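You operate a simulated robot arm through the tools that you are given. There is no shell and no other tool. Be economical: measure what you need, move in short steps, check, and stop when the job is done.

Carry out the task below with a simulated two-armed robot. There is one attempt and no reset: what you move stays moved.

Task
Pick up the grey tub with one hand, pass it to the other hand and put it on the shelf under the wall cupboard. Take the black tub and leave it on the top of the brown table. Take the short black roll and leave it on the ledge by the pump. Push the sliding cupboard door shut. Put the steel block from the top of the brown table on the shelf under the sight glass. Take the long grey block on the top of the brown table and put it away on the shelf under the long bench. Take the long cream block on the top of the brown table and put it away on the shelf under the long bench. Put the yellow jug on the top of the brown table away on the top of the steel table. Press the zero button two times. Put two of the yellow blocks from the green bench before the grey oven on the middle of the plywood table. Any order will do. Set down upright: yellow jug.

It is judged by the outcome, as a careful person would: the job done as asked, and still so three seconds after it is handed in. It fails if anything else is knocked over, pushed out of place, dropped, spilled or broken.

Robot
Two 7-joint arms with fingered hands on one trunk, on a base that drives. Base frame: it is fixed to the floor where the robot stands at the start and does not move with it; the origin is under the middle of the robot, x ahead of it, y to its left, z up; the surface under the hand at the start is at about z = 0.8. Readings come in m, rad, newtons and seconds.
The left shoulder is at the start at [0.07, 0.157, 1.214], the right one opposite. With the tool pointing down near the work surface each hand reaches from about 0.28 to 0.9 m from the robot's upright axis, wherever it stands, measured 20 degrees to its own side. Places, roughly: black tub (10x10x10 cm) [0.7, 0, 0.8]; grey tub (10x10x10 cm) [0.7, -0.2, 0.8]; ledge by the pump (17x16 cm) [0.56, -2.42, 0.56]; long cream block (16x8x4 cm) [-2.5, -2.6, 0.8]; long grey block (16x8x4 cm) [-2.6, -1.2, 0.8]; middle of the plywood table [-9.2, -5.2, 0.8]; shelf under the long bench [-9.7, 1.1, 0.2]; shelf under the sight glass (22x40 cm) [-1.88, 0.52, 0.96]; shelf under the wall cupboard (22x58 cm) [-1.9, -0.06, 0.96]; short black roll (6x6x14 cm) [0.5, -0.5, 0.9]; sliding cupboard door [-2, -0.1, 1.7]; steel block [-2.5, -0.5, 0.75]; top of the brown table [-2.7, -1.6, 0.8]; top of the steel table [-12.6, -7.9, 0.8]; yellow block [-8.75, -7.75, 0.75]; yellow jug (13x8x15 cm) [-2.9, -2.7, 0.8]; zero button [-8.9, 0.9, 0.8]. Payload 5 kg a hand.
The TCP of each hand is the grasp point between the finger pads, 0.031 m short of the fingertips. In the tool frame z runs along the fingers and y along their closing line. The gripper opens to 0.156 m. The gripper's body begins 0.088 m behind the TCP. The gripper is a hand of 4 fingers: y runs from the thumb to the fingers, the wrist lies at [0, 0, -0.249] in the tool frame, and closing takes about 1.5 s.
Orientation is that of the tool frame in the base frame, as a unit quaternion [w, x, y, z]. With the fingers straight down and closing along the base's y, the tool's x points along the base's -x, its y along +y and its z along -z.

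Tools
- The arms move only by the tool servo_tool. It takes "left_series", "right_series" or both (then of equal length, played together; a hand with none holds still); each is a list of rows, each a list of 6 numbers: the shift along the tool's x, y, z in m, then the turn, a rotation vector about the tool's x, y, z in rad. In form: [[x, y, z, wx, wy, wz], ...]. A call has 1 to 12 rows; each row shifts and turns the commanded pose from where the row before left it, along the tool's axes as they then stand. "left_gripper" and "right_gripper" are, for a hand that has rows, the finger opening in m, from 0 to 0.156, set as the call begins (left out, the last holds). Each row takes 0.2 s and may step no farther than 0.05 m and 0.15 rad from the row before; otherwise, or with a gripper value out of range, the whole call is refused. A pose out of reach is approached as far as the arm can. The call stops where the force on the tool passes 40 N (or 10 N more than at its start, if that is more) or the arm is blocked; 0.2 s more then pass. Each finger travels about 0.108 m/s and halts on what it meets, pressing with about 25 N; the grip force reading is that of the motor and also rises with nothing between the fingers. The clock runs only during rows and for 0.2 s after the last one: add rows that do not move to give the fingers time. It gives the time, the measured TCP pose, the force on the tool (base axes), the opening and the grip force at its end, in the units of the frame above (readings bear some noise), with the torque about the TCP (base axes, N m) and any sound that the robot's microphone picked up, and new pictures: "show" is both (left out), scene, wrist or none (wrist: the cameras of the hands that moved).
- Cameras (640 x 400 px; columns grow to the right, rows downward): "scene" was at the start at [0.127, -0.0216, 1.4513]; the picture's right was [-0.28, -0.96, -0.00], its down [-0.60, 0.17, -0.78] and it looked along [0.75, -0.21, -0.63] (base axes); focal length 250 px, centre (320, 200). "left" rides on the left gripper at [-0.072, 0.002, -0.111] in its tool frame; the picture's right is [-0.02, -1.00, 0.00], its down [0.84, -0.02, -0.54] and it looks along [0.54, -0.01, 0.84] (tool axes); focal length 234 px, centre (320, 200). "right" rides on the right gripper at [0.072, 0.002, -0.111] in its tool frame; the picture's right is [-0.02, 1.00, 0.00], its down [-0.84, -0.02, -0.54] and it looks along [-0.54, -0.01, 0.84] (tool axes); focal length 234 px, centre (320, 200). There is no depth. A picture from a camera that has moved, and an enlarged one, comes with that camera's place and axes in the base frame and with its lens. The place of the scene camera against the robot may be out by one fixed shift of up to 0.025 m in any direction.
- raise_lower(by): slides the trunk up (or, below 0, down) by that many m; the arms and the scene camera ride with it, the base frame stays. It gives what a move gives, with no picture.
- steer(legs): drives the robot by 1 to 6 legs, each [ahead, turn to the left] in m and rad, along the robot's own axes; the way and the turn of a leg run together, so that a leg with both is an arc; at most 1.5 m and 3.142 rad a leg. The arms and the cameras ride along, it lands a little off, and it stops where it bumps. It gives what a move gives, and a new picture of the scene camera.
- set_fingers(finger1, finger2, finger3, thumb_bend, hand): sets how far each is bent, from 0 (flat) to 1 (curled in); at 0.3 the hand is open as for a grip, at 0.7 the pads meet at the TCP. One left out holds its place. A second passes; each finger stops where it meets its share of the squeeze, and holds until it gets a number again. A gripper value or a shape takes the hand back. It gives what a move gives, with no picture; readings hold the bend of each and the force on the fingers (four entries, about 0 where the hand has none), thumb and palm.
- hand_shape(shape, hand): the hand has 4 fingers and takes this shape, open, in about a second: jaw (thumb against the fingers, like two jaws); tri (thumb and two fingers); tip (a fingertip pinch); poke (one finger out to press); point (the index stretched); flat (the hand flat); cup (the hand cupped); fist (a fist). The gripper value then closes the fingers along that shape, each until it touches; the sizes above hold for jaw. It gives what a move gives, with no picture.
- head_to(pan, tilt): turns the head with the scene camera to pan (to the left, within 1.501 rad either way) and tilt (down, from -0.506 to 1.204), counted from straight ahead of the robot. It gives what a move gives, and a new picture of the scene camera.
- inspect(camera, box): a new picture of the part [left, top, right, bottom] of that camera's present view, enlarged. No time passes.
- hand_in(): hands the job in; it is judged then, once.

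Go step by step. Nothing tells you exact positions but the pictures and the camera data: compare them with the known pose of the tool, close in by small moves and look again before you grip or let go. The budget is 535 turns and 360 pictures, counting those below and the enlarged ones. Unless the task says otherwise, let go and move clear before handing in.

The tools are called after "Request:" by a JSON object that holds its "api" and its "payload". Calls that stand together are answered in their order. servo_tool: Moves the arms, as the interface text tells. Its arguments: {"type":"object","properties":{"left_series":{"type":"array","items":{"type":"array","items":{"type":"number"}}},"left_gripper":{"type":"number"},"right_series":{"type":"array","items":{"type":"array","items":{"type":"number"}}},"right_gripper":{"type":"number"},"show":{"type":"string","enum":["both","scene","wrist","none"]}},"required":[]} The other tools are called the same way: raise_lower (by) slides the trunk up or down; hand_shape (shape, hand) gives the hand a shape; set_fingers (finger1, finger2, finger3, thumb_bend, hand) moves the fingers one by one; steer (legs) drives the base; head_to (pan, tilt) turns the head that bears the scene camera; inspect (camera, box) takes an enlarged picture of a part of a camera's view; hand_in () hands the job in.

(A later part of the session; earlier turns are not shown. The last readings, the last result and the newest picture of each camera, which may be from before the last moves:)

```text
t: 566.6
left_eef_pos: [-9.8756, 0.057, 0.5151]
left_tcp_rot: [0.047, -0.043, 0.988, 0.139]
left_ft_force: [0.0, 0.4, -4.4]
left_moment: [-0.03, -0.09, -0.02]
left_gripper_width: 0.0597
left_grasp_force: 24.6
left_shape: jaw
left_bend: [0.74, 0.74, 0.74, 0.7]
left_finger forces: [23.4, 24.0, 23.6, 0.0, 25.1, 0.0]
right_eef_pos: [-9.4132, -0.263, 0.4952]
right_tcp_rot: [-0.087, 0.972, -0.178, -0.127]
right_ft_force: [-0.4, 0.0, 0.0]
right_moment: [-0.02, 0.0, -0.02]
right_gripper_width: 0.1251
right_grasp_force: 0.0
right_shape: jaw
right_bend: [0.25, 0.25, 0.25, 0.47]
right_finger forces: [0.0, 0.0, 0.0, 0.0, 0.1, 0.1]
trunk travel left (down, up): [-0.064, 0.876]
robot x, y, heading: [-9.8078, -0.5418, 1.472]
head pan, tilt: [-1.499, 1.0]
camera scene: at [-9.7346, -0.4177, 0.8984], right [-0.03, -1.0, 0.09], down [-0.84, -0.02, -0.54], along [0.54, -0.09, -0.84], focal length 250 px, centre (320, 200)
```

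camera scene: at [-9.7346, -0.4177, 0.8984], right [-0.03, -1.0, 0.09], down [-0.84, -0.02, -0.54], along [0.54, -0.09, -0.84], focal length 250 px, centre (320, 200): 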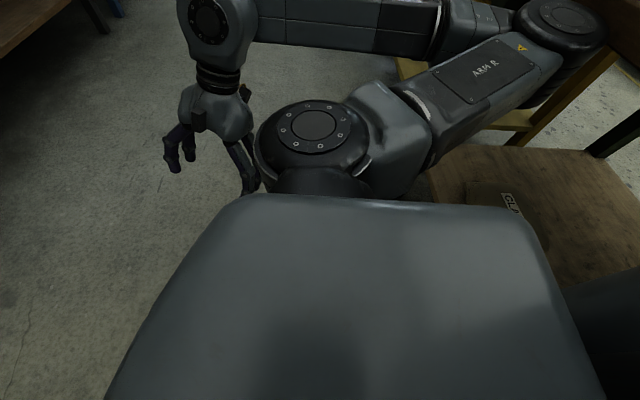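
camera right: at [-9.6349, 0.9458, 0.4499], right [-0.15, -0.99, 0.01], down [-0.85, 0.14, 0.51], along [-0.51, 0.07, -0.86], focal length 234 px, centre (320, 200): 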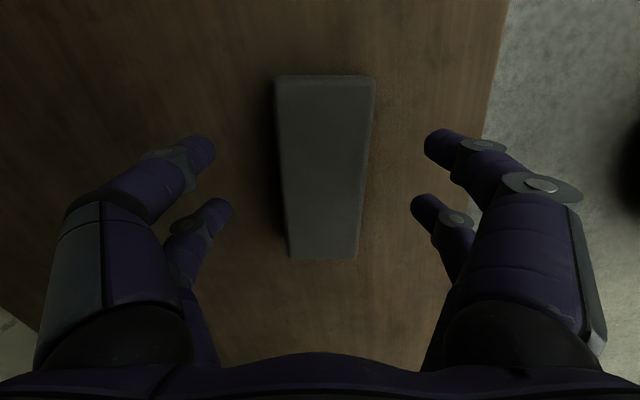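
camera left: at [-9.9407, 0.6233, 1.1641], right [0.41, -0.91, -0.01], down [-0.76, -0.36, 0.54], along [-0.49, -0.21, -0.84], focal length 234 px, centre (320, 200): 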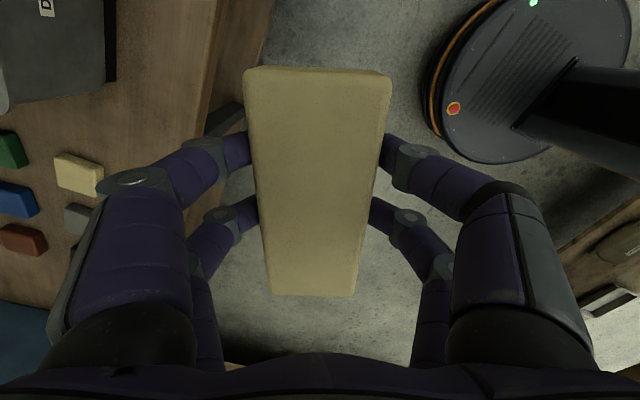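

Request:
{"api": "steer", "payload": {"legs": [[0.06, 0.0]]}}

```text
t: 567.4
left_eef_pos: [-9.8747, 0.0079, 0.5589]
left_tcp_rot: [0.055, -0.039, 0.979, 0.194]
left_ft_force: [1.0, 1.0, -4.1]
left_moment: [-0.09, -0.04, -0.04]
left_gripper_width: 0.0594
left_grasp_force: 24.9
left_shape: jaw
left_bend: [0.74, 0.73, 0.74, 0.7]
left_finger forces: [23.7, 23.1, 24.0, 0.0, 24.5, 0.0]
right_eef_pos: [-9.4185, -0.3565, 0.4487]
right_tcp_rot: [-0.007, 0.981, -0.155, -0.118]
right_ft_force: [0.0, -0.8, 0.2]
right_moment: [0.06, -0.08, -0.02]
right_gripper_width: 0.1248
right_grasp_force: 0.0
right_shape: jaw
right_bend: [0.25, 0.25, 0.26, 0.47]
right_finger forces: [0.0, 0.1, 0.0, 0.0, 0.0, 0.0]
trunk travel left (down, up): [-0.064, 0.876]
robot x, y, heading: [-9.8081, -0.5397, 1.464]
head pan, tilt: [-1.499, 1.0]
stopped in leg 1: the robot was blocked; the commanded pose is now the measured one
camera scene: at [-9.7384, -0.4861, 0.8893], right [-0.03, -1.0, 0.0], down [-0.84, 0.03, -0.54], along [0.54, -0.02, -0.84], focal length 250 px, centre (320, 200)
```

scene: 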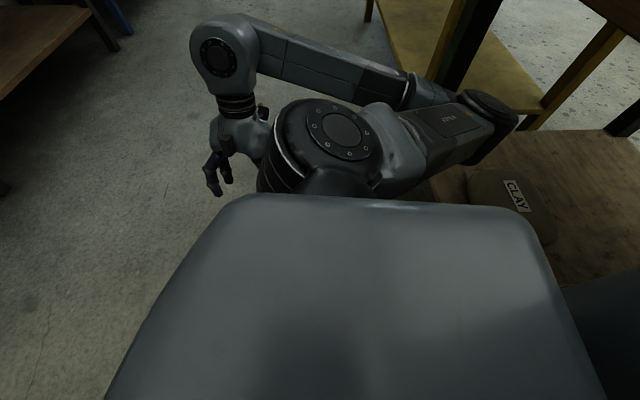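

The robot is level again and the elbow has dropped clear. Trying forward again.

Request:
{"api": "steer", "payload": {"legs": [[0.12, 0.0]]}}

```text
t: 568.6
left_eef_pos: [-9.863, 0.1263, 0.556]
left_tcp_rot: [0.056, -0.037, 0.979, 0.192]
left_ft_force: [0.2, 0.8, -5.1]
left_moment: [-0.01, -0.09, 0.03]
left_gripper_width: 0.0595
left_grasp_force: 25.1
left_shape: jaw
left_bend: [0.74, 0.73, 0.74, 0.7]
left_finger forces: [23.8, 23.1, 24.1, 0.1, 24.6, 0.0]
right_eef_pos: [-9.4081, -0.2408, 0.4498]
right_tcp_rot: [-0.005, 0.98, -0.16, -0.122]
right_ft_force: [0.2, 0.7, -0.2]
right_moment: [0.0, 0.0, -0.03]
right_gripper_width: 0.125
right_grasp_force: 0.0
right_shape: jaw
right_bend: [0.25, 0.25, 0.26, 0.47]
right_finger forces: [0.0, 0.0, 0.0, 0.0, 0.0, 0.1]
trunk travel left (down, up): [-0.064, 0.876]
robot x, y, heading: [-9.7936, -0.4204, 1.464]
head pan, tilt: [-1.499, 1.0]
camera scene: at [-9.7264, -0.3697, 0.89], right [-0.03, -1.0, 0.0], down [-0.84, 0.03, -0.54], along [0.54, -0.02, -0.84], focal length 250 px, centre (320, 200)
```

scene: 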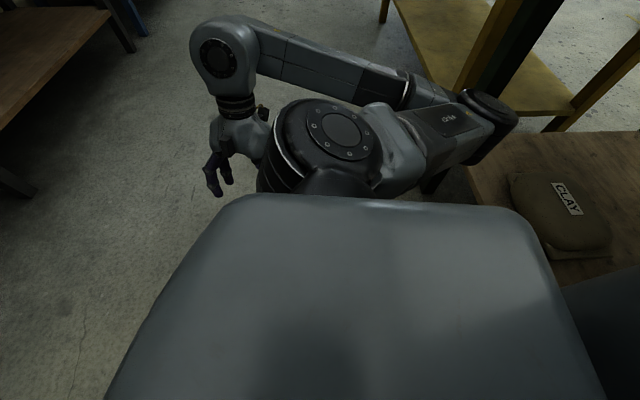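

Free. A bit more forward, then levelling both hands.

Request:
{"api": "steer", "payload": {"legs": [[0.1, 0.0]]}}

Request:
{"api": "servo_tool", "payload": {"left_series": [[0, 0, 0, 0.127, 0.042, 0], [0, 0, 0, 0.127, 0.042, 0], [0, 0, 0, 0.127, 0.042, 0], [0, 0, 0, 0, 0, 0]], "right_series": [[0, 0, 0, 0.015, 0.121, 0], [0, 0, 0, 0.015, 0.121, 0], [0, 0, 0, 0, 0, 0], [0, 0, 0, 0, 0, 0]], "show": "none"}}

Request:
{"api": "head_to", "payload": {"pan": 0.0, "tilt": 0.7}}

```text
t: 569.7
left_eef_pos: [-9.8513, 0.2267, 0.5565]
left_tcp_rot: [0.056, -0.038, 0.979, 0.192]
left_ft_force: [1.0, -0.6, -5.1]
left_moment: [-0.03, -0.06, -0.03]
left_gripper_width: 0.0595
left_grasp_force: 25.5
left_shape: jaw
left_bend: [0.74, 0.73, 0.74, 0.7]
left_finger forces: [23.8, 23.1, 24.1, 0.0, 24.5, 0.1]
right_eef_pos: [-9.3988, -0.1409, 0.4493]
right_tcp_rot: [-0.005, 0.979, -0.161, -0.122]
right_ft_force: [0.1, -0.8, -1.1]
right_moment: [-0.01, 0.02, -0.02]
right_gripper_width: 0.1248
right_grasp_force: 0.1
right_shape: jaw
right_bend: [0.25, 0.25, 0.26, 0.47]
right_finger forces: [0.0, 0.0, 0.0, 0.0, 0.1, 0.0]
trunk travel left (down, up): [-0.064, 0.876]
robot x, y, heading: [-9.7842, -0.3222, 1.467]
head pan, tilt: [-1.499, 1.0]
camera scene: at [-9.7158, -0.27, 0.89], right [-0.03, -1.0, 0.0], down [-0.84, 0.03, -0.54], along [0.54, -0.02, -0.84], focal length 250 px, centre (320, 200)
```

scene: 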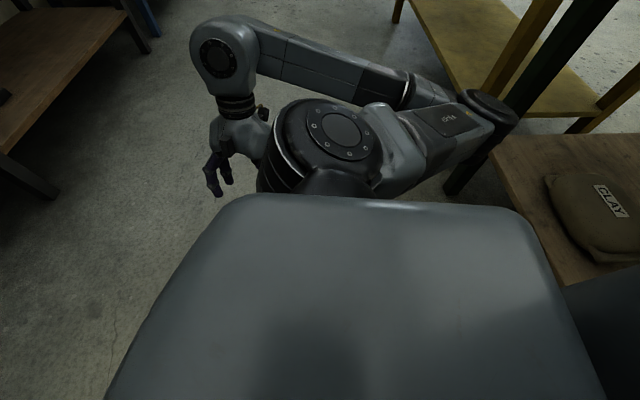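

```text
t: 570.7
left_eef_pos: [-9.8518, 0.2273, 0.5562]
left_tcp_rot: [0.0, -0.039, 0.999, -0.001]
left_ft_force: [0.0, 0.2, -4.7]
left_moment: [-0.03, -0.07, 0.03]
left_gripper_width: 0.0596
left_grasp_force: 24.3
left_shape: jaw
left_bend: [0.74, 0.73, 0.74, 0.7]
left_finger forces: [24.1, 23.3, 23.4, 0.0, 23.9, 0.0]
right_eef_pos: [-9.3484, -0.1153, 0.4487]
right_tcp_rot: [0.0, 0.987, -0.161, 0.0]
right_ft_force: [-0.1, 0.4, 0.3]
right_moment: [-0.02, 0.02, 0.02]
right_gripper_width: 0.1252
right_grasp_force: 0.1
right_shape: jaw
right_bend: [0.25, 0.25, 0.26, 0.47]
right_finger forces: [0.0, 0.1, 0.1, 0.1, 0.0, 0.1]
right hand out of reach, approached as far as the arm can: row 1, 2
trunk travel left (down, up): [-0.064, 0.876]
robot x, y, heading: [-9.7847, -0.3183, 1.465]
head pan, tilt: [-1.499, 1.0]
```

```text
t: 572.3
left_eef_pos: [-9.8521, 0.2273, 0.5561]
left_tcp_rot: [0.0, -0.039, 0.999, 0.0]
left_ft_force: [-0.3, 0.0, -4.3]
left_moment: [-0.02, -0.11, -0.01]
left_gripper_width: 0.0593
left_grasp_force: 25.1
left_shape: jaw
left_bend: [0.74, 0.73, 0.74, 0.7]
left_finger forces: [24.0, 23.5, 23.5, 0.0, 24.1, 0.0]
right_eef_pos: [-9.3489, -0.1171, 0.4489]
right_tcp_rot: [0.0, 0.987, -0.162, 0.001]
right_ft_force: [0.3, 0.6, 0.9]
right_moment: [0.02, 0.01, -0.02]
right_gripper_width: 0.1252
right_grasp_force: 0.0
right_shape: jaw
right_bend: [0.25, 0.25, 0.26, 0.47]
right_finger forces: [0.0, 0.1, 0.0, 0.0, 0.1, 0.1]
trunk travel left (down, up): [-0.064, 0.876]
robot x, y, heading: [-9.7857, -0.3164, 1.46]
head pan, tilt: [0.0, 0.7]
camera scene: at [-9.7762, -0.1832, 0.9134], right [0.99, -0.11, 0.0], down [-0.07, -0.64, -0.76], along [0.08, 0.76, -0.64], focal length 250 px, centre (320, 200)
```

scene: 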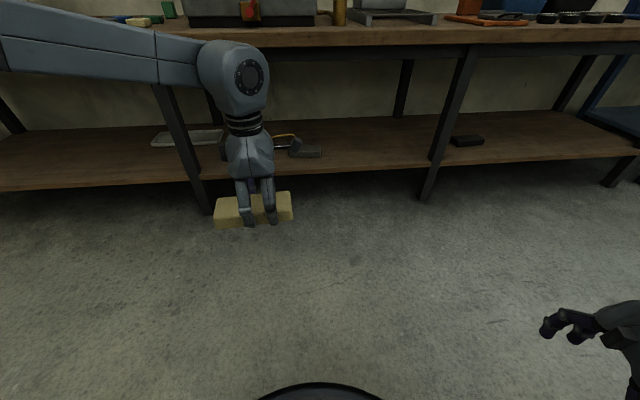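

Recovered. The left arm's elbow leads forward in this wrist orientation. I'll try turning the left hand about the vertical, which should let the elbow drop back as on the right arm.

Request:
{"api": "servo_tool", "payload": {"left_series": [[0, 0, 0, 0, 0, 0.15], [0, 0, 0, 0, 0, 0.15], [0, 0, 0, 0, 0, 0.15], [0, 0, 0, 0, 0, 0.15], [0, 0, 0, 0, 0, 0.15], [0, 0, 0, 0, 0, 0.15], [0, 0, 0, 0, 0, 0.15], [0, 0, 0, 0, 0, 0.15], [0, 0, 0, 0, 0, 0.15], [0, 0, 0, 0, 0, 0.15], [0, 0, 0, 0, 0, 0]], "show": "scene"}}

```text
t: 574.7
left_eef_pos: [-9.7485, 0.049, 0.5463]
left_tcp_rot: [-0.006, 0.645, 0.764, 0.003]
left_ft_force: [0.5, -0.3, -4.2]
left_moment: [-0.03, 0.02, -0.01]
left_gripper_width: 0.0592
left_grasp_force: 25.2
left_shape: jaw
left_bend: [0.74, 0.73, 0.74, 0.7]
left_finger forces: [23.3, 22.6, 22.5, 0.1, 23.2, 0.0]
left hand out of reach, approached as far as the arm can: row 7, 8, 9, 10
right_eef_pos: [-9.3497, -0.1166, 0.4484]
right_tcp_rot: [0.0, 0.987, -0.162, -0.001]
right_ft_force: [1.0, 0.9, -0.3]
right_moment: [-0.02, -0.02, -0.01]
right_gripper_width: 0.125
right_grasp_force: 0.1
right_shape: jaw
right_bend: [0.25, 0.25, 0.26, 0.47]
right_finger forces: [0.1, 0.0, 0.1, 0.0, 0.1, 0.0]
trunk travel left (down, up): [-0.064, 0.876]
robot x, y, heading: [-9.7857, -0.3201, 1.46]
head pan, tilt: [0.0, 0.7]
camera scene: at [-9.776, -0.1834, 0.9134], right [0.99, -0.11, 0.0], down [-0.07, -0.64, -0.76], along [0.08, 0.76, -0.64], focal length 250 px, centre (320, 200)
```

scene: 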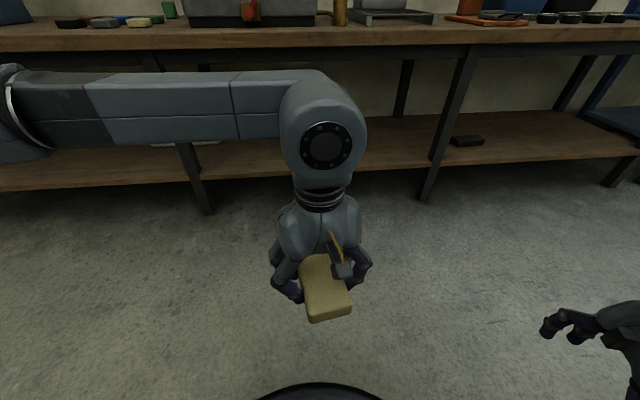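

Request:
{"api": "servo_tool", "payload": {"left_series": [[0, 0, 0, 0, 0, -0.15], [0, 0, 0, 0, 0, -0.15], [0, 0, 0, 0, 0, -0.15], [0, 0, 0, 0, 0, -0.15], [0, 0, 0, 0, 0, -0.15], [0, 0, 0, 0, 0, -0.15], [0, 0, 0, 0, 0, -0.15], [0, 0, 0, 0, 0, -0.15], [0, 0, 0, 0, 0, -0.15], [0, 0, 0, 0, 0, -0.15], [0, 0, 0, 0, 0, -0.15], [0, 0, 0, 0, 0, -0.15]], "show": "none"}}

Request:
{"api": "servo_tool", "payload": {"left_series": [[0, 0, 0, 0, 0, -0.15], [0, 0, 0, 0, 0, -0.15], [0, 0, 0, 0, 0, -0.15], [0, 0, 0, 0, 0, -0.15], [0, 0, 0, 0, 0, -0.15], [0, 0, 0, 0, 0, -0.15], [0, 0, 0, 0, 0, -0.15], [0, 0, 0, 0, 0, -0.15], [0, 0, 0, 0, 0, -0.15], [0, 0, 0, 0, 0, 0]], "show": "scene"}}

```text
t: 577.3
left_eef_pos: [-9.7475, 0.0483, 0.5458]
left_tcp_rot: [-0.001, -0.189, 0.982, 0.0]
left_ft_force: [-0.3, -0.1, -5.5]
left_moment: [-0.01, -0.07, 0.0]
left_gripper_width: 0.0595
left_grasp_force: 25.1
left_shape: jaw
left_bend: [0.74, 0.73, 0.74, 0.7]
left_finger forces: [23.2, 22.5, 22.5, 0.1, 23.3, 0.0]
right_eef_pos: [-9.3481, -0.1164, 0.4496]
right_tcp_rot: [0.0, 0.987, -0.162, -0.001]
right_ft_force: [-0.3, -0.2, 0.1]
right_moment: [-0.02, 0.01, -0.01]
right_gripper_width: 0.1249
right_grasp_force: 0.0
right_shape: jaw
right_bend: [0.25, 0.25, 0.26, 0.47]
right_finger forces: [0.0, 0.0, 0.0, 0.0, 0.0, 0.1]
trunk travel left (down, up): [-0.064, 0.876]
robot x, y, heading: [-9.7885, -0.3199, 1.468]
head pan, tilt: [0.0, 0.7]
```

```text
t: 579.5
left_eef_pos: [-9.7475, 0.0504, 0.5461]
left_tcp_rot: [0.0, 0.761, -0.649, 0.001]
left_ft_force: [-0.9, -0.1, -3.8]
left_moment: [0.1, 0.01, 0.02]
left_gripper_width: 0.0595
left_grasp_force: 24.7
left_shape: jaw
left_bend: [0.74, 0.73, 0.74, 0.7]
left_finger forces: [23.3, 22.5, 22.4, 0.1, 23.2, 0.1]
right_eef_pos: [-9.3481, -0.1154, 0.4499]
right_tcp_rot: [0.001, 0.987, -0.162, -0.001]
right_ft_force: [-0.2, 0.0, -0.4]
right_moment: [0.02, -0.03, 0.0]
right_gripper_width: 0.125
right_grasp_force: 0.1
right_shape: jaw
right_bend: [0.25, 0.25, 0.26, 0.47]
right_finger forces: [0.0, 0.0, 0.0, 0.0, 0.1, 0.0]
trunk travel left (down, up): [-0.064, 0.876]
robot x, y, heading: [-9.7879, -0.3226, 1.466]
head pan, tilt: [0.0, 0.7]
camera scene: at [-9.7762, -0.1833, 0.9134], right [0.99, -0.11, 0.0], down [-0.07, -0.64, -0.76], along [0.08, 0.76, -0.64], focal length 250 px, centre (320, 200)
```

scene: 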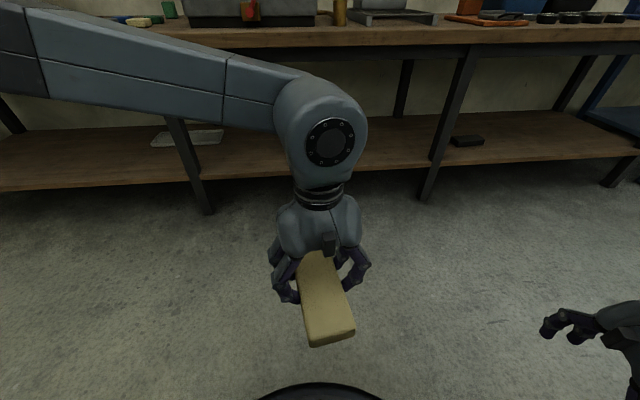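

Turning the other way works freely. I'll lower fully, set the left hand low in front of the bay, drive up, and then extend the arm straight in (extended, the elbow should trail).

Request:
{"api": "raise_lower", "payload": {"by": -0.06}}

Request:
{"api": "servo_tool", "payload": {"left_series": [[-0.027, 0.024, 0.027, 0, 0, 0], [-0.027, 0.024, 0.027, 0, 0, 0], [-0.027, 0.024, 0.027, 0, 0, 0], [-0.027, 0.024, 0.027, 0, 0, 0], [-0.027, 0.024, 0.027, 0, 0, 0], [0, 0, 0, 0, 0, 0]], "show": "none"}}

Request:
{"api": "steer", "payload": {"legs": [[0.38, 0.08]]}}

```text
t: 580.5
left_eef_pos: [-9.7479, 0.0496, 0.4851]
left_tcp_rot: [0.0, 0.76, -0.65, 0.0]
left_ft_force: [-0.3, -0.3, -4.5]
left_moment: [0.09, 0.01, 0.03]
left_gripper_width: 0.0595
left_grasp_force: 25.1
left_shape: jaw
left_bend: [0.74, 0.73, 0.74, 0.7]
left_finger forces: [23.4, 22.6, 22.4, 0.1, 23.2, 0.1]
right_eef_pos: [-9.3494, -0.1155, 0.3893]
right_tcp_rot: [0.001, 0.987, -0.161, -0.001]
right_ft_force: [-0.9, 0.4, 0.0]
right_moment: [0.02, 0.01, 0.05]
right_gripper_width: 0.1251
right_grasp_force: 0.1
right_shape: jaw
right_bend: [0.25, 0.25, 0.26, 0.47]
right_finger forces: [0.0, 0.1, 0.0, 0.0, 0.1, 0.0]
trunk travel left (down, up): [-0.004, 0.936]
robot x, y, heading: [-9.7879, -0.3213, 1.469]
head pan, tilt: [0.0, 0.7]
```

```text
t: 581.9
left_eef_pos: [-9.8877, 0.1646, 0.3518]
left_tcp_rot: [0.0, 0.76, -0.65, 0.0]
left_ft_force: [0.3, -1.2, -4.4]
left_moment: [0.05, 0.01, -0.04]
left_gripper_width: 0.0595
left_grasp_force: 25.0
left_shape: jaw
left_bend: [0.74, 0.73, 0.74, 0.7]
left_finger forces: [23.3, 22.6, 22.5, 0.1, 23.3, 0.1]
right_eef_pos: [-9.3479, -0.1157, 0.3905]
right_tcp_rot: [0.0, 0.987, -0.162, 0.0]
right_ft_force: [0.4, 0.6, -0.8]
right_moment: [0.02, -0.01, 0.03]
right_gripper_width: 0.125
right_grasp_force: 0.1
right_shape: jaw
right_bend: [0.25, 0.25, 0.26, 0.47]
right_finger forces: [0.0, 0.0, 0.0, 0.1, 0.1, 0.0]
trunk travel left (down, up): [-0.004, 0.936]
robot x, y, heading: [-9.7867, -0.3177, 1.468]
head pan, tilt: [0.0, 0.7]
```

```text
t: 584.4
left_eef_pos: [-9.8949, 0.5359, 0.3503]
left_tcp_rot: [0.001, 0.783, -0.622, 0.0]
left_ft_force: [0.6, -0.2, -4.7]
left_moment: [0.07, 0.01, -0.02]
left_gripper_width: 0.0595
left_grasp_force: 25.0
left_shape: jaw
left_bend: [0.74, 0.73, 0.74, 0.7]
left_finger forces: [23.3, 22.4, 22.5, 0.1, 23.3, 0.1]
right_eef_pos: [-9.337, 0.2954, 0.3895]
right_tcp_rot: [0.001, 0.992, -0.127, -0.001]
right_ft_force: [0.0, -0.8, 1.0]
right_moment: [0.02, -0.03, 0.0]
right_gripper_width: 0.1248
right_grasp_force: 0.1
right_shape: jaw
right_bend: [0.25, 0.25, 0.26, 0.47]
right_finger forces: [0.1, 0.1, 0.1, 0.0, 0.0, 0.1]
trunk travel left (down, up): [-0.004, 0.936]
robot x, y, heading: [-9.7563, 0.0539, 1.535]
head pan, tilt: [0.0, 0.7]
camera scene: at [-9.7588, 0.199, 0.8534], right [1.0, -0.04, 0.0], down [-0.02, -0.64, -0.76], along [0.03, 0.76, -0.64], focal length 250 px, centre (320, 200)
```

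scene: 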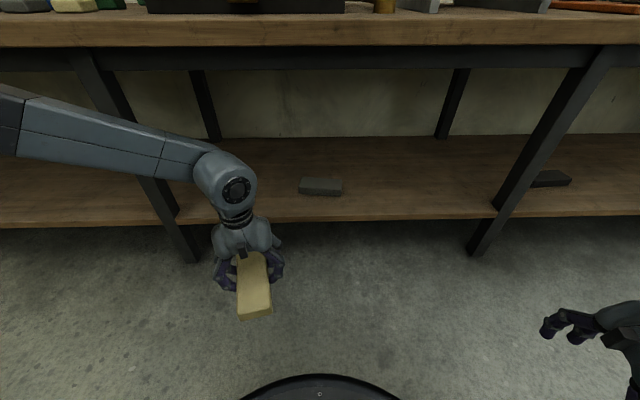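

Request:
{"api": "servo_tool", "payload": {"left_series": [[-0.0407, -0.0059, 0, 0, 0, 0], [-0.0407, -0.0059, 0, 0, 0, 0], [-0.0407, -0.0059, 0, 0, 0, 0], [-0.0407, -0.0059, 0, 0, 0, 0], [-0.0407, -0.0059, 0, 0, 0, 0], [0, 0, 0, 0, 0, 0]], "show": "both"}}

```text
t: 585.8
left_eef_pos: [-9.9122, 0.7425, 0.3504]
left_tcp_rot: [0.001, 0.783, -0.622, 0.0]
left_ft_force: [0.5, -0.9, -5.0]
left_moment: [0.05, -0.01, -0.02]
left_gripper_width: 0.0595
left_grasp_force: 25.5
left_shape: jaw
left_bend: [0.74, 0.73, 0.74, 0.7]
left_finger forces: [23.4, 22.5, 22.6, 0.0, 23.3, 0.0]
right_eef_pos: [-9.3377, 0.296, 0.3895]
right_tcp_rot: [0.001, 0.992, -0.126, 0.0]
right_ft_force: [0.2, 0.2, -0.7]
right_moment: [0.03, 0.04, -0.01]
right_gripper_width: 0.1251
right_grasp_force: 0.1
right_shape: jaw
right_bend: [0.25, 0.25, 0.26, 0.47]
right_finger forces: [0.1, 0.0, 0.0, 0.0, 0.0, 0.0]
trunk travel left (down, up): [-0.004, 0.936]
robot x, y, heading: [-9.7584, 0.06, 1.531]
head pan, tilt: [0.0, 0.7]
camera scene: at [-9.7588, 0.1992, 0.8534], right [1.0, -0.04, 0.0], down [-0.02, -0.64, -0.76], along [0.03, 0.76, -0.64], focal length 250 px, centre (320, 200)
camera left: at [-9.9296, 0.812, 0.4608], right [0.97, 0.25, 0.0], down [0.21, -0.81, 0.55], along [0.14, -0.53, -0.84], focal length 234 px, centre (320, 200)
```

scene: 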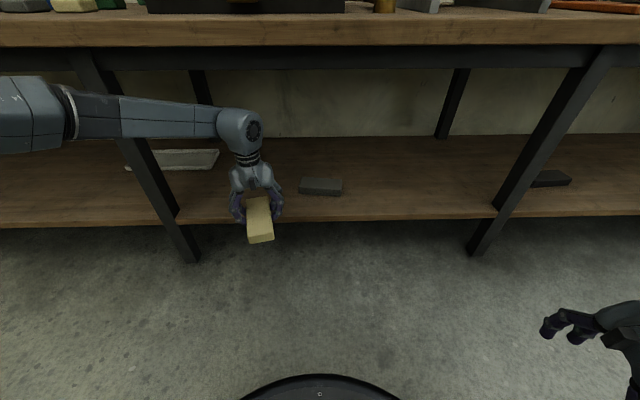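
left: 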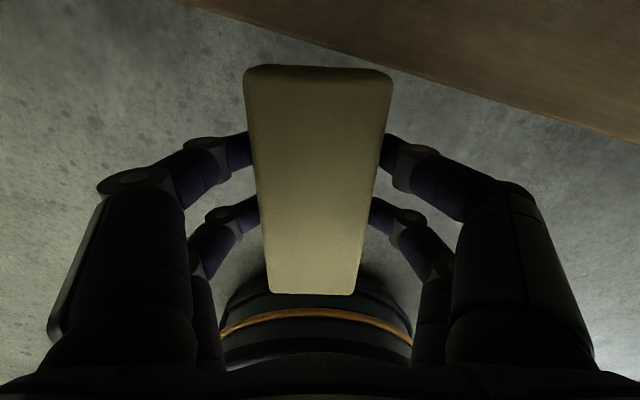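

The forearm would meet the left leg this way. Better: angle the robot so the forearm slopes back out of the bay. I'll back out, raise up for safe manoeuvring, and turn the block crosswise.

Request:
{"api": "steer", "payload": {"legs": [[-0.3, 0.0]]}}

Request:
{"api": "raise_lower", "payload": {"by": 0.4}}

Request:
{"api": "raise_lower", "payload": {"by": 0.36}}

Request:
{"api": "servo_tool", "payload": {"left_series": [[0, 0, 0, 0, 0, -0.1375], [0, 0, 0, 0, 0, -0.1375], [0, 0, 0, 0, 0, -0.1375], [0, 0, 0, 0, 0, -0.1375], [0, 0, 0, 0, 0, -0.1375], [0, 0, 0, 0, 0, -0.1375], [0, 0, 0, 0, 0, -0.1375], [0, 0, 0, 0, 0, -0.1375], [0, 0, 0, 0, 0, 0]], "show": "scene"}}

```text
t: 587.9
left_eef_pos: [-9.9236, 0.4322, 0.3499]
left_tcp_rot: [0.001, 0.783, -0.623, 0.0]
left_ft_force: [0.5, -0.3, -4.0]
left_moment: [0.09, -0.01, -0.03]
left_gripper_width: 0.0595
left_grasp_force: 25.5
left_shape: jaw
left_bend: [0.74, 0.73, 0.74, 0.7]
left_finger forces: [23.3, 22.5, 22.7, 0.0, 23.4, 0.1]
right_eef_pos: [-9.3474, -0.0139, 0.3893]
right_tcp_rot: [0.001, 0.992, -0.126, 0.0]
right_ft_force: [-0.2, 0.2, -0.6]
right_moment: [-0.01, 0.02, 0.01]
right_gripper_width: 0.1252
right_grasp_force: 0.2
right_shape: jaw
right_bend: [0.25, 0.25, 0.26, 0.47]
right_finger forces: [0.1, 0.0, 0.1, 0.1, 0.0, 0.0]
trunk travel left (down, up): [-0.004, 0.936]
robot x, y, heading: [-9.7689, -0.2488, 1.539]
head pan, tilt: [0.0, 0.7]
camera scene: at [-9.7697, -0.1111, 0.8534], right [1.0, -0.04, 0.0], down [-0.02, -0.64, -0.76], along [0.03, 0.76, -0.64], focal length 250 px, centre (320, 200)
```

scene: 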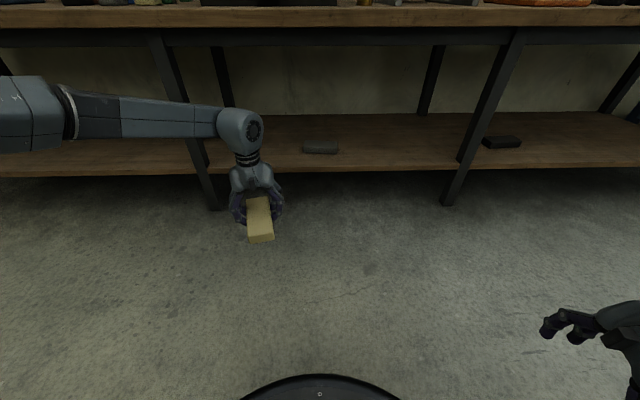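

```text
t: 591.7
left_eef_pos: [-9.9225, 0.4332, 0.7502]
left_tcp_rot: [0.0, 0.783, -0.622, -0.001]
left_ft_force: [0.0, -0.2, -5.0]
left_moment: [0.06, -0.01, 0.03]
left_gripper_width: 0.0595
left_grasp_force: 24.7
left_shape: jaw
left_bend: [0.74, 0.73, 0.74, 0.7]
left_finger forces: [23.4, 22.5, 22.6, 0.0, 23.3, 0.0]
right_eef_pos: [-9.3477, -0.0142, 0.7891]
right_tcp_rot: [0.0, 0.992, -0.126, 0.0]
right_ft_force: [-1.0, -0.2, 0.0]
right_moment: [0.01, 0.01, 0.0]
right_gripper_width: 0.1253
right_grasp_force: 0.0
right_shape: jaw
right_bend: [0.25, 0.25, 0.26, 0.47]
right_finger forces: [0.0, 0.0, 0.0, 0.1, 0.1, 0.1]
trunk travel left (down, up): [-0.404, 0.536]
robot x, y, heading: [-9.7679, -0.2443, 1.537]
head pan, tilt: [0.0, 0.7]
```

```text
t: 595.2
left_eef_pos: [-9.9227, 0.4321, 1.1104]
left_tcp_rot: [0.0, 0.783, -0.622, -0.001]
left_ft_force: [0.2, 0.0, -4.7]
left_moment: [0.08, -0.01, 0.01]
left_gripper_width: 0.0594
left_grasp_force: 24.9
left_shape: jaw
left_bend: [0.74, 0.73, 0.74, 0.7]
left_finger forces: [23.3, 22.5, 22.6, 0.1, 23.3, 0.0]
right_eef_pos: [-9.3482, -0.0145, 1.1497]
right_tcp_rot: [0.001, 0.992, -0.126, 0.0]
right_ft_force: [1.5, -0.7, 0.6]
right_moment: [0.02, -0.02, 0.01]
right_gripper_width: 0.125
right_grasp_force: 0.0
right_shape: jaw
right_bend: [0.25, 0.25, 0.26, 0.47]
right_finger forces: [0.0, 0.0, 0.0, 0.0, 0.1, 0.0]
trunk travel left (down, up): [-0.764, 0.176]
robot x, y, heading: [-9.7672, -0.251, 1.535]
head pan, tilt: [0.0, 0.7]
```

```text
t: 597.2
left_eef_pos: [-9.9231, 0.4323, 1.1109]
left_tcp_rot: [0.0, 0.993, -0.121, -0.001]
left_ft_force: [-0.6, 0.6, -5.1]
left_moment: [0.02, 0.09, 0.0]
left_gripper_width: 0.0596
left_grasp_force: 25.2
left_shape: jaw
left_bend: [0.74, 0.73, 0.74, 0.7]
left_finger forces: [23.3, 22.5, 22.6, 0.1, 23.3, 0.0]
right_eef_pos: [-9.3474, -0.0137, 1.1501]
right_tcp_rot: [0.001, 0.992, -0.127, 0.0]
right_ft_force: [-0.1, -0.5, -0.8]
right_moment: [-0.01, -0.02, -0.01]
right_gripper_width: 0.1252
right_grasp_force: 0.0
right_shape: jaw
right_bend: [0.25, 0.25, 0.26, 0.47]
right_finger forces: [0.0, 0.0, 0.0, 0.0, 0.0, 0.1]
trunk travel left (down, up): [-0.764, 0.176]
robot x, y, heading: [-9.7705, -0.2486, 1.534]
head pan, tilt: [0.0, 0.7]
camera scene: at [-9.7697, -0.1107, 1.6134], right [1.0, -0.04, 0.0], down [-0.02, -0.64, -0.76], along [0.03, 0.76, -0.64], focal length 250 px, centre (320, 200)
```

scene: 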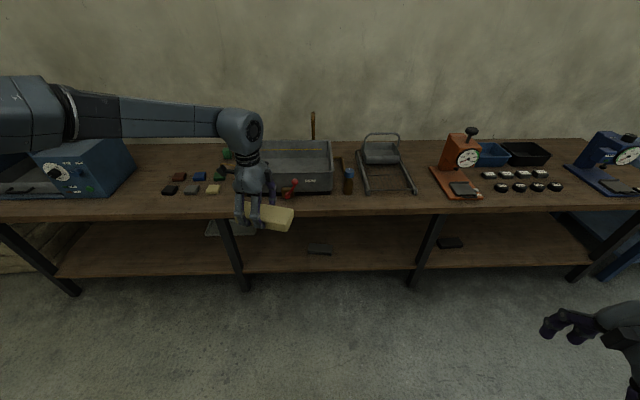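

Now moving to the angled stance.

Request:
{"api": "steer", "payload": {"legs": [[0, -1.011], [0.538, 0], [0, 1.507]]}}

Request:
{"api": "raise_lower", "payload": {"by": -0.4}}

Request:
{"api": "raise_lower", "payload": {"by": -0.36}}

Request:
{"api": "head_to", "payload": {"pan": 0.2, "tilt": 0.65}}

```text
t: 606.5
left_eef_pos: [-9.7457, 0.5569, 1.1108]
left_tcp_rot: [0.0, 0.994, 0.11, 0.0]
left_ft_force: [-0.4, 0.2, -4.0]
left_moment: [-0.04, 0.05, -0.06]
left_gripper_width: 0.0594
left_grasp_force: 24.9
left_shape: jaw
left_bend: [0.74, 0.73, 0.74, 0.7]
left_finger forces: [23.5, 22.5, 22.7, 0.1, 23.2, 0.0]
right_eef_pos: [-9.032, 0.4165, 1.1499]
right_tcp_rot: [0.001, 0.994, 0.106, 0.0]
right_ft_force: [0.4, -0.1, 0.0]
right_moment: [-0.01, 0.05, 0.0]
right_gripper_width: 0.125
right_grasp_force: 0.0
right_shape: jaw
right_bend: [0.25, 0.25, 0.26, 0.47]
right_finger forces: [0.0, 0.0, 0.0, 0.0, 0.0, 0.0]
trunk travel left (down, up): [-0.764, 0.176]
robot x, y, heading: [-9.3078, 0.0162, 2.001]
head pan, tilt: [0.0, 0.7]
camera scene: at [-9.3647, 0.1436, 1.6134], right [0.91, 0.42, 0.0], down [0.27, -0.59, -0.76], along [-0.32, 0.69, -0.64], focal length 250 px, centre (320, 200)
```

scene: 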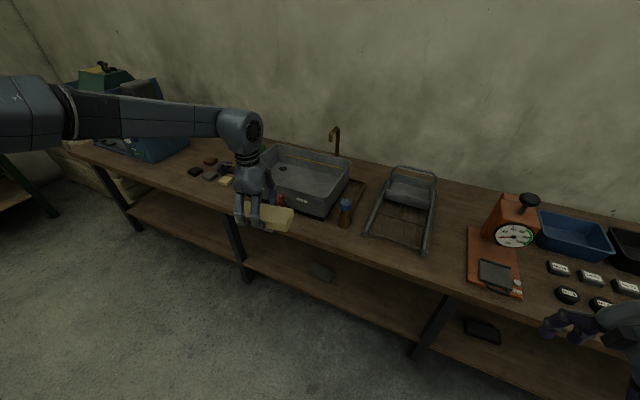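

```text
t: 610.3
left_eef_pos: [-9.7477, 0.5562, 0.7109]
left_tcp_rot: [0.0, 0.994, 0.111, 0.0]
left_ft_force: [0.8, 0.2, -4.9]
left_moment: [0.02, 0.06, -0.03]
left_gripper_width: 0.0594
left_grasp_force: 24.7
left_shape: jaw
left_bend: [0.74, 0.73, 0.74, 0.7]
left_finger forces: [23.4, 22.4, 22.6, 0.1, 23.3, 0.0]
right_eef_pos: [-9.0305, 0.4158, 0.7492]
right_tcp_rot: [0.0, 0.994, 0.105, 0.0]
right_ft_force: [-1.1, 0.5, -1.1]
right_moment: [0.01, -0.04, 0.02]
right_gripper_width: 0.125
right_grasp_force: 0.0
right_shape: jaw
right_bend: [0.25, 0.25, 0.26, 0.47]
right_finger forces: [0.0, 0.1, 0.1, 0.0, 0.0, 0.0]
trunk travel left (down, up): [-0.364, 0.576]
robot x, y, heading: [-9.3026, 0.0209, 2.002]
head pan, tilt: [0.0, 0.7]
```

```text
t: 613.8
left_eef_pos: [-9.7449, 0.5585, 0.3508]
left_tcp_rot: [0.001, 0.994, 0.11, 0.0]
left_ft_force: [-0.7, 0.1, -4.6]
left_moment: [0.01, 0.07, -0.02]
left_gripper_width: 0.0594
left_grasp_force: 25.2
left_shape: jaw
left_bend: [0.74, 0.73, 0.74, 0.7]
left_finger forces: [23.4, 22.5, 22.6, 0.0, 23.2, 0.1]
right_eef_pos: [-9.0327, 0.4161, 0.39]
right_tcp_rot: [0.001, 0.994, 0.105, 0.0]
right_ft_force: [0.0, 0.8, 0.8]
right_moment: [-0.03, -0.02, -0.02]
right_gripper_width: 0.125
right_grasp_force: 0.1
right_shape: jaw
right_bend: [0.25, 0.25, 0.26, 0.47]
right_finger forces: [0.0, 0.1, 0.0, 0.1, 0.0, 0.0]
trunk travel left (down, up): [-0.004, 0.936]
robot x, y, heading: [-9.3024, 0.0182, 2.0]
head pan, tilt: [0.0, 0.7]
```

```text
t: 614.5
left_eef_pos: [-9.7457, 0.5571, 0.3509]
left_tcp_rot: [0.0, 0.994, 0.11, 0.001]
left_ft_force: [0.7, -0.8, -5.0]
left_moment: [-0.03, 0.06, -0.02]
left_gripper_width: 0.0592
left_grasp_force: 24.9
left_shape: jaw
left_bend: [0.74, 0.73, 0.74, 0.7]
left_finger forces: [23.5, 22.5, 22.6, 0.1, 23.3, 0.0]
right_eef_pos: [-9.0314, 0.4172, 0.3891]
right_tcp_rot: [0.001, 0.994, 0.105, 0.0]
right_ft_force: [-0.7, -0.2, -0.2]
right_moment: [0.01, -0.02, 0.02]
right_gripper_width: 0.125
right_grasp_force: 0.0
right_shape: jaw
right_bend: [0.25, 0.25, 0.26, 0.47]
right_finger forces: [0.0, 0.0, 0.1, 0.1, 0.0, 0.0]
trunk travel left (down, up): [-0.004, 0.936]
robot x, y, heading: [-9.3028, 0.0186, 2.0]
head pan, tilt: [0.201, 0.649]
camera scene: at [-9.3805, 0.1361, 0.8577], right [0.81, 0.59, 0.0], down [0.36, -0.49, -0.8], along [-0.47, 0.64, -0.61], focal length 250 px, centre (320, 200)
```

scene: 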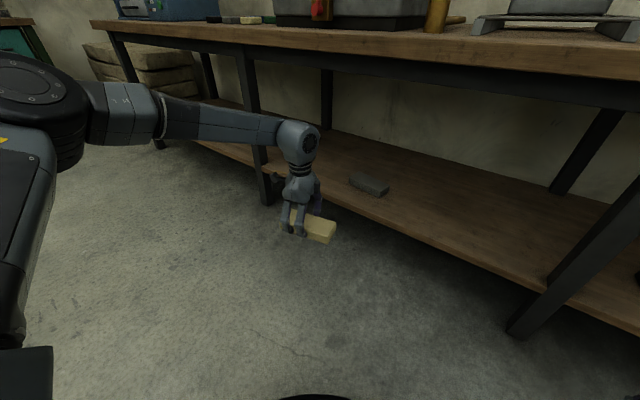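

The forearm now slopes back clear of the leg. Driving in 20 cm, then extending the hand the rest.

Request:
{"api": "steer", "payload": {"legs": [[0.2, 0.0]]}}

Request:
{"api": "servo_tool", "payload": {"left_series": [[-0.022, -0.029, 0, 0, 0, 0], [-0.022, -0.029, 0, 0, 0, 0], [-0.022, -0.029, 0, 0, 0, 0], [-0.022, -0.029, 0, 0, 0, 0], [0, 0, 0, 0, 0, 0]], "show": "both"}}

```text
t: 616.1
left_eef_pos: [-9.8333, 0.7379, 0.3504]
left_tcp_rot: [0.0, 0.994, 0.113, 0.0]
left_ft_force: [-1.0, -0.8, -3.9]
left_moment: [-0.03, 0.07, 0.0]
left_gripper_width: 0.0594
left_grasp_force: 25.5
left_shape: jaw
left_bend: [0.74, 0.73, 0.74, 0.7]
left_finger forces: [23.4, 22.5, 22.6, 0.0, 23.2, 0.1]
right_eef_pos: [-9.1201, 0.601, 0.3892]
right_tcp_rot: [0.0, 0.994, 0.108, 0.0]
right_ft_force: [0.3, -0.5, -0.1]
right_moment: [-0.01, 0.02, -0.02]
right_gripper_width: 0.1252
right_grasp_force: 0.0
right_shape: jaw
right_bend: [0.25, 0.25, 0.26, 0.47]
right_finger forces: [0.1, 0.0, 0.1, 0.0, 0.0, 0.1]
trunk travel left (down, up): [-0.004, 0.936]
robot x, y, heading: [-9.3839, 0.1996, 2.008]
head pan, tilt: [0.201, 0.649]
camera scene: at [-9.466, 0.3191, 0.8577], right [0.8, 0.59, 0.0], down [0.36, -0.49, -0.8], along [-0.47, 0.64, -0.6], focal length 250 px, centre (320, 200)
```

scene: 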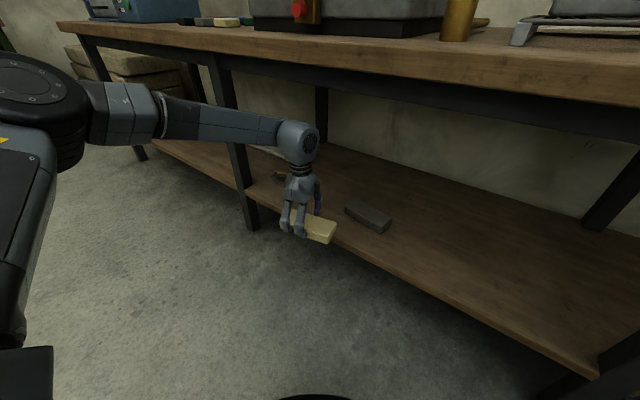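

```text
t: 617.4
left_eef_pos: [-9.9436, 0.7689, 0.3678]
left_tcp_rot: [-0.001, 0.994, 0.113, 0.0]
left_ft_force: [0.4, -0.4, -4.6]
left_moment: [0.01, 0.09, -0.02]
left_gripper_width: 0.0594
left_grasp_force: 24.9
left_shape: jaw
left_bend: [0.74, 0.73, 0.74, 0.7]
left_finger forces: [23.4, 22.5, 22.6, 0.0, 23.2, 0.1]
left hand out of reach, approached as far as the arm can: row 2, 3, 4
right_eef_pos: [-9.118, 0.6003, 0.3894]
right_tcp_rot: [0.001, 0.994, 0.108, 0.001]
right_ft_force: [0.2, 0.1, 0.1]
right_moment: [-0.03, -0.02, 0.0]
right_gripper_width: 0.1251
right_grasp_force: 0.1
right_shape: jaw
right_bend: [0.25, 0.25, 0.26, 0.47]
right_finger forces: [0.0, 0.1, 0.0, 0.0, 0.0, 0.0]
trunk travel left (down, up): [-0.004, 0.936]
robot x, y, heading: [-9.3874, 0.1999, 2.004]
head pan, tilt: [0.201, 0.649]
camera scene: at [-9.4661, 0.3191, 0.8577], right [0.8, 0.59, 0.0], down [0.36, -0.49, -0.8], along [-0.47, 0.64, -0.61], focal length 250 px, centre (320, 200)
camera left: at [-10.0125, 0.7491, 0.4775], right [-0.25, 0.97, 0.0], down [0.81, 0.21, 0.54], along [0.53, 0.14, -0.84], focal length 234 px, centre (320, 200)
```

scene: 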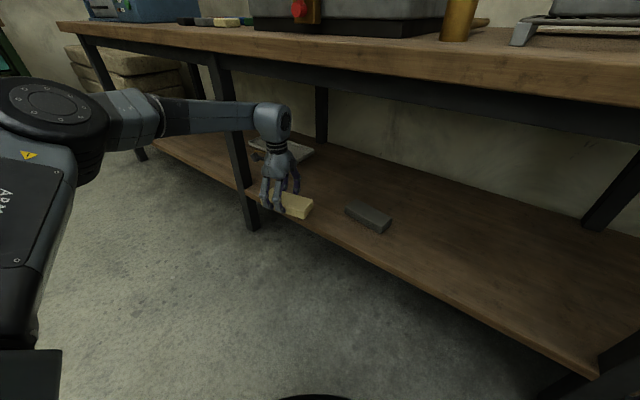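
left: 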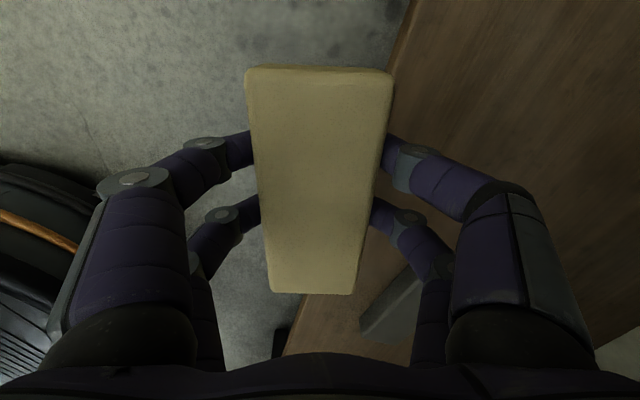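

Slight mis-step sideways. Correcting: right 5 cm and in 10 cm.

Request:
{"api": "servo_tool", "payload": {"left_series": [[0.0237, -0.0287, 0, 0, 0, 0], [0.0237, -0.0287, 0, 0, 0, 0], [0.0237, -0.0287, 0, 0, 0, 0], [0, 0, 0, 0, 0, 0]], "show": "wrist"}}

```text
t: 618.4
left_eef_pos: [-9.8983, 0.7719, 0.3853]
left_tcp_rot: [-0.001, 0.994, 0.114, 0.0]
left_ft_force: [0.0, 0.2, -4.8]
left_moment: [-0.01, 0.1, 0.01]
left_gripper_width: 0.0596
left_grasp_force: 24.7
left_shape: jaw
left_bend: [0.74, 0.73, 0.74, 0.7]
left_finger forces: [23.4, 22.5, 22.6, 0.0, 23.2, 0.1]
left hand out of reach, approached as far as the arm can: row 1, 2, 3
right_eef_pos: [-9.1188, 0.6007, 0.3913]
right_tcp_rot: [0.0, 0.994, 0.107, 0.001]
right_ft_force: [0.1, 0.6, 0.8]
right_moment: [0.0, -0.01, -0.05]
right_gripper_width: 0.1249
right_grasp_force: 0.0
right_shape: jaw
right_bend: [0.25, 0.25, 0.26, 0.47]
right_finger forces: [0.1, 0.0, 0.1, 0.0, 0.1, 0.0]
trunk travel left (down, up): [-0.004, 0.936]
robot x, y, heading: [-9.3883, 0.2013, 2.003]
head pan, tilt: [0.201, 0.649]
camera left: at [-9.967, 0.7548, 0.4966], right [-0.25, 0.97, 0.0], down [0.81, 0.21, 0.54], along [0.53, 0.14, -0.84], focal length 234 px, centre (320, 200)
```

left: 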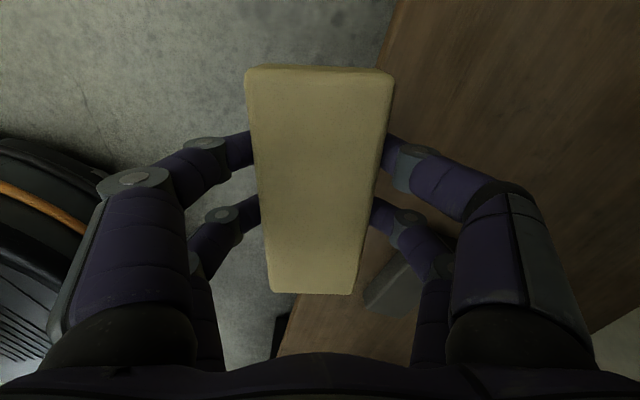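

Request:
{"api": "servo_tool", "payload": {"right_series": [[0, 0, 0.025, 0, 0, 0], [0, 0, 0.025, 0, 0, 0], [0, 0, 0, 0, 0, 0]], "left_series": [[0, 0, 0.01, 0, 0, 0], [0, 0, 0.01, 0, 0, 0], [0, 0, 0, 0, 0, 0]], "show": "none"}}

Request:
{"api": "steer", "payload": {"legs": [[0.11, 0.0]]}}

Request:
{"api": "inspect", "payload": {"camera": "left", "box": [0, 0, 640, 400]}}

```text
t: 619.1
left_eef_pos: [-9.8977, 0.7694, 0.3666]
left_tcp_rot: [0.0, 0.994, 0.114, 0.0]
left_ft_force: [-0.7, -0.3, -5.3]
left_moment: [-0.08, 0.03, -0.01]
left_gripper_width: 0.0593
left_grasp_force: 25.1
left_shape: jaw
left_bend: [0.74, 0.73, 0.74, 0.7]
left_finger forces: [23.5, 22.5, 22.6, 0.1, 23.2, 0.1]
right_eef_pos: [-9.1187, 0.602, 0.339]
right_tcp_rot: [0.001, 0.994, 0.108, -0.001]
right_ft_force: [-1.0, -0.1, -0.1]
right_moment: [-0.01, 0.04, 0.04]
right_gripper_width: 0.1251
right_grasp_force: 0.0
right_shape: jaw
right_bend: [0.25, 0.25, 0.26, 0.47]
right_finger forces: [0.0, 0.0, 0.0, 0.0, 0.0, 0.0]
trunk travel left (down, up): [-0.004, 0.936]
robot x, y, heading: [-9.3889, 0.2014, 2.003]
head pan, tilt: [0.201, 0.649]
```

```text
t: 620.3
left_eef_pos: [-9.9438, 0.8691, 0.3685]
left_tcp_rot: [-0.001, 0.994, 0.113, 0.0]
left_ft_force: [-0.3, -0.4, -4.5]
left_moment: [-0.06, 0.05, 0.02]
left_gripper_width: 0.0594
left_grasp_force: 24.5
left_shape: jaw
left_bend: [0.74, 0.73, 0.74, 0.7]
left_finger forces: [23.4, 22.6, 22.6, 0.0, 23.2, 0.0]
right_eef_pos: [-9.1645, 0.7004, 0.3398]
right_tcp_rot: [0.001, 0.994, 0.109, 0.0]
right_ft_force: [0.1, -0.7, 0.3]
right_moment: [-0.02, 0.02, 0.0]
right_gripper_width: 0.1248
right_grasp_force: 0.0
right_shape: jaw
right_bend: [0.25, 0.25, 0.26, 0.47]
right_finger forces: [0.0, 0.1, 0.0, 0.0, 0.0, 0.0]
trunk travel left (down, up): [-0.004, 0.936]
robot x, y, heading: [-9.4364, 0.3051, 2.004]
head pan, tilt: [0.201, 0.649]
camera scene: at [-9.5126, 0.4189, 0.8577], right [0.8, 0.59, 0.0], down [0.36, -0.49, -0.8], along [-0.47, 0.64, -0.61], focal length 250 px, centre (320, 200)
```

scene: 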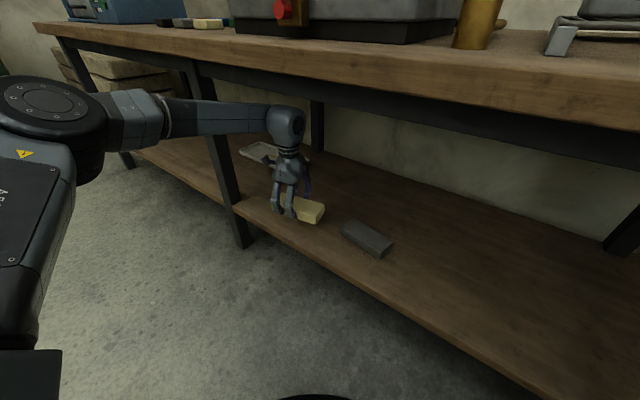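

```text
1.00 times, centred on (320, 200) of left (not enlarged: the box is as wide or as high as the picture)
camera zoom: at [-10.0142, 0.8501, 0.4782], right [-0.25, 0.97, 0.0], down [0.81, 0.21, 0.54], along [0.53, 0.14, -0.84], focal length 234 px, centre (320, 200)
```

zoom: 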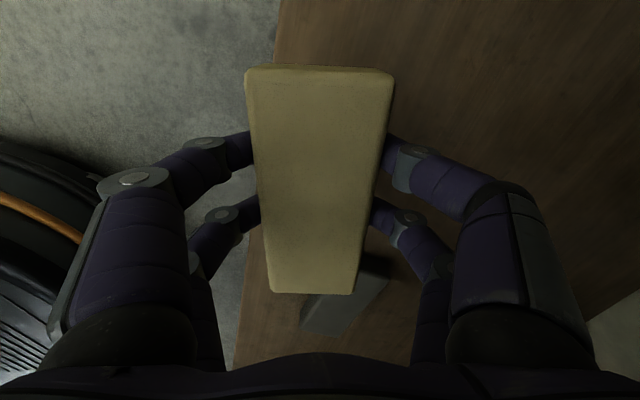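

The shelf edge is at y ≈ 0.816, so I need 5 cm more. Squaring the block to the shelf, then nudging forward.

Request:
{"api": "servo_tool", "payload": {"left_series": [[0, 0, 0, 0, 0, 0.113], [0, 0, 0, 0, 0, 0.113], [0, 0, 0, 0, 0, 0]], "show": "none"}}

Request:
{"api": "steer", "payload": {"legs": [[0.06, 0.0]]}}

Request:
{"api": "inspect", "payload": {"camera": "left", "box": [0, 0, 640, 400]}}

```text
t: 621.1
left_eef_pos: [-9.9465, 0.8679, 0.3661]
left_tcp_rot: [-0.001, 1.0, 0.0, 0.0]
left_ft_force: [0.3, 0.6, -4.7]
left_moment: [-0.01, 0.09, -0.01]
left_gripper_width: 0.0597
left_grasp_force: 24.7
left_shape: jaw
left_bend: [0.74, 0.73, 0.74, 0.7]
left_finger forces: [23.4, 22.4, 22.7, 0.1, 23.2, 0.1]
right_eef_pos: [-9.1654, 0.7021, 0.3403]
right_tcp_rot: [0.001, 0.994, 0.109, 0.0]
right_ft_force: [-0.1, -0.1, 0.9]
right_moment: [0.01, 0.0, 0.03]
right_gripper_width: 0.1249
right_grasp_force: 0.0
right_shape: jaw
right_bend: [0.25, 0.25, 0.26, 0.47]
right_finger forces: [0.0, 0.1, 0.1, 0.1, 0.1, 0.1]
trunk travel left (down, up): [-0.004, 0.936]
robot x, y, heading: [-9.4362, 0.3024, 2.01]
head pan, tilt: [0.201, 0.649]
```

```text
t: 622.2
left_eef_pos: [-9.9621, 0.9185, 0.3679]
left_tcp_rot: [-0.002, 1.0, -0.004, 0.0]
left_ft_force: [-0.4, 0.4, -4.4]
left_moment: [-0.01, 0.1, -0.02]
left_gripper_width: 0.0593
left_grasp_force: 25.3
left_shape: jaw
left_bend: [0.74, 0.73, 0.74, 0.7]
left_finger forces: [23.5, 22.5, 22.6, 0.0, 23.2, 0.0]
right_eef_pos: [-9.1853, 0.7396, 0.341]
right_tcp_rot: [0.004, 0.995, 0.104, -0.002]
right_ft_force: [0.2, 0.7, 0.1]
right_moment: [0.02, 0.01, 0.0]
right_gripper_width: 0.1251
right_grasp_force: 0.1
right_shape: jaw
right_bend: [0.25, 0.25, 0.25, 0.47]
right_finger forces: [0.0, 0.0, 0.1, 0.0, 0.0, 0.0]
trunk travel left (down, up): [-0.004, 0.936]
robot x, y, heading: [-9.4558, 0.3527, 1.989]
head pan, tilt: [0.201, 0.649]
stopped in leg 1: the robot was blocked; the commanded pose is now the measured one
camera scene: at [-9.5332, 0.4651, 0.8584], right [0.81, 0.58, 0.0], down [0.35, -0.49, -0.8], along [-0.46, 0.65, -0.6], focal length 250 px, centre (320, 200)
```

scene: 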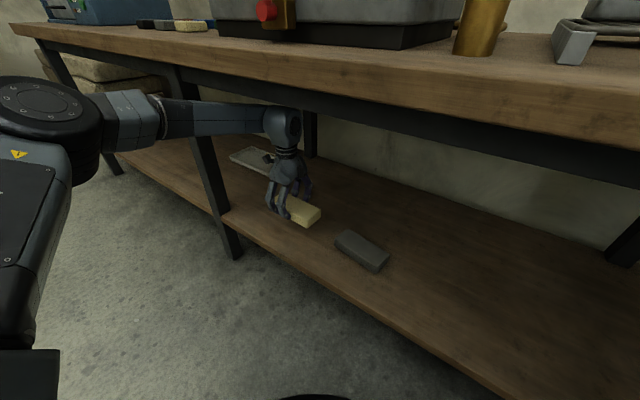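

```text
1.00 times, centred on (320, 200) of left (not enlarged: the box is as wide or as high as the picture)
camera zoom: at [-10.0339, 0.9174, 0.479], right [-0.02, 1.0, 0.0], down [0.84, 0.01, 0.54], along [0.54, 0.01, -0.84], focal length 234 px, centre (320, 200)
```

zoom: 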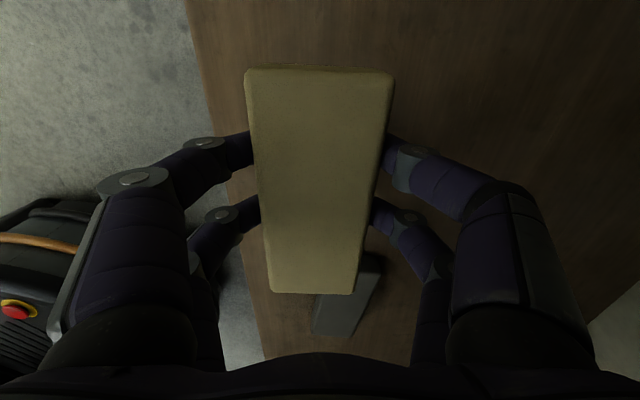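

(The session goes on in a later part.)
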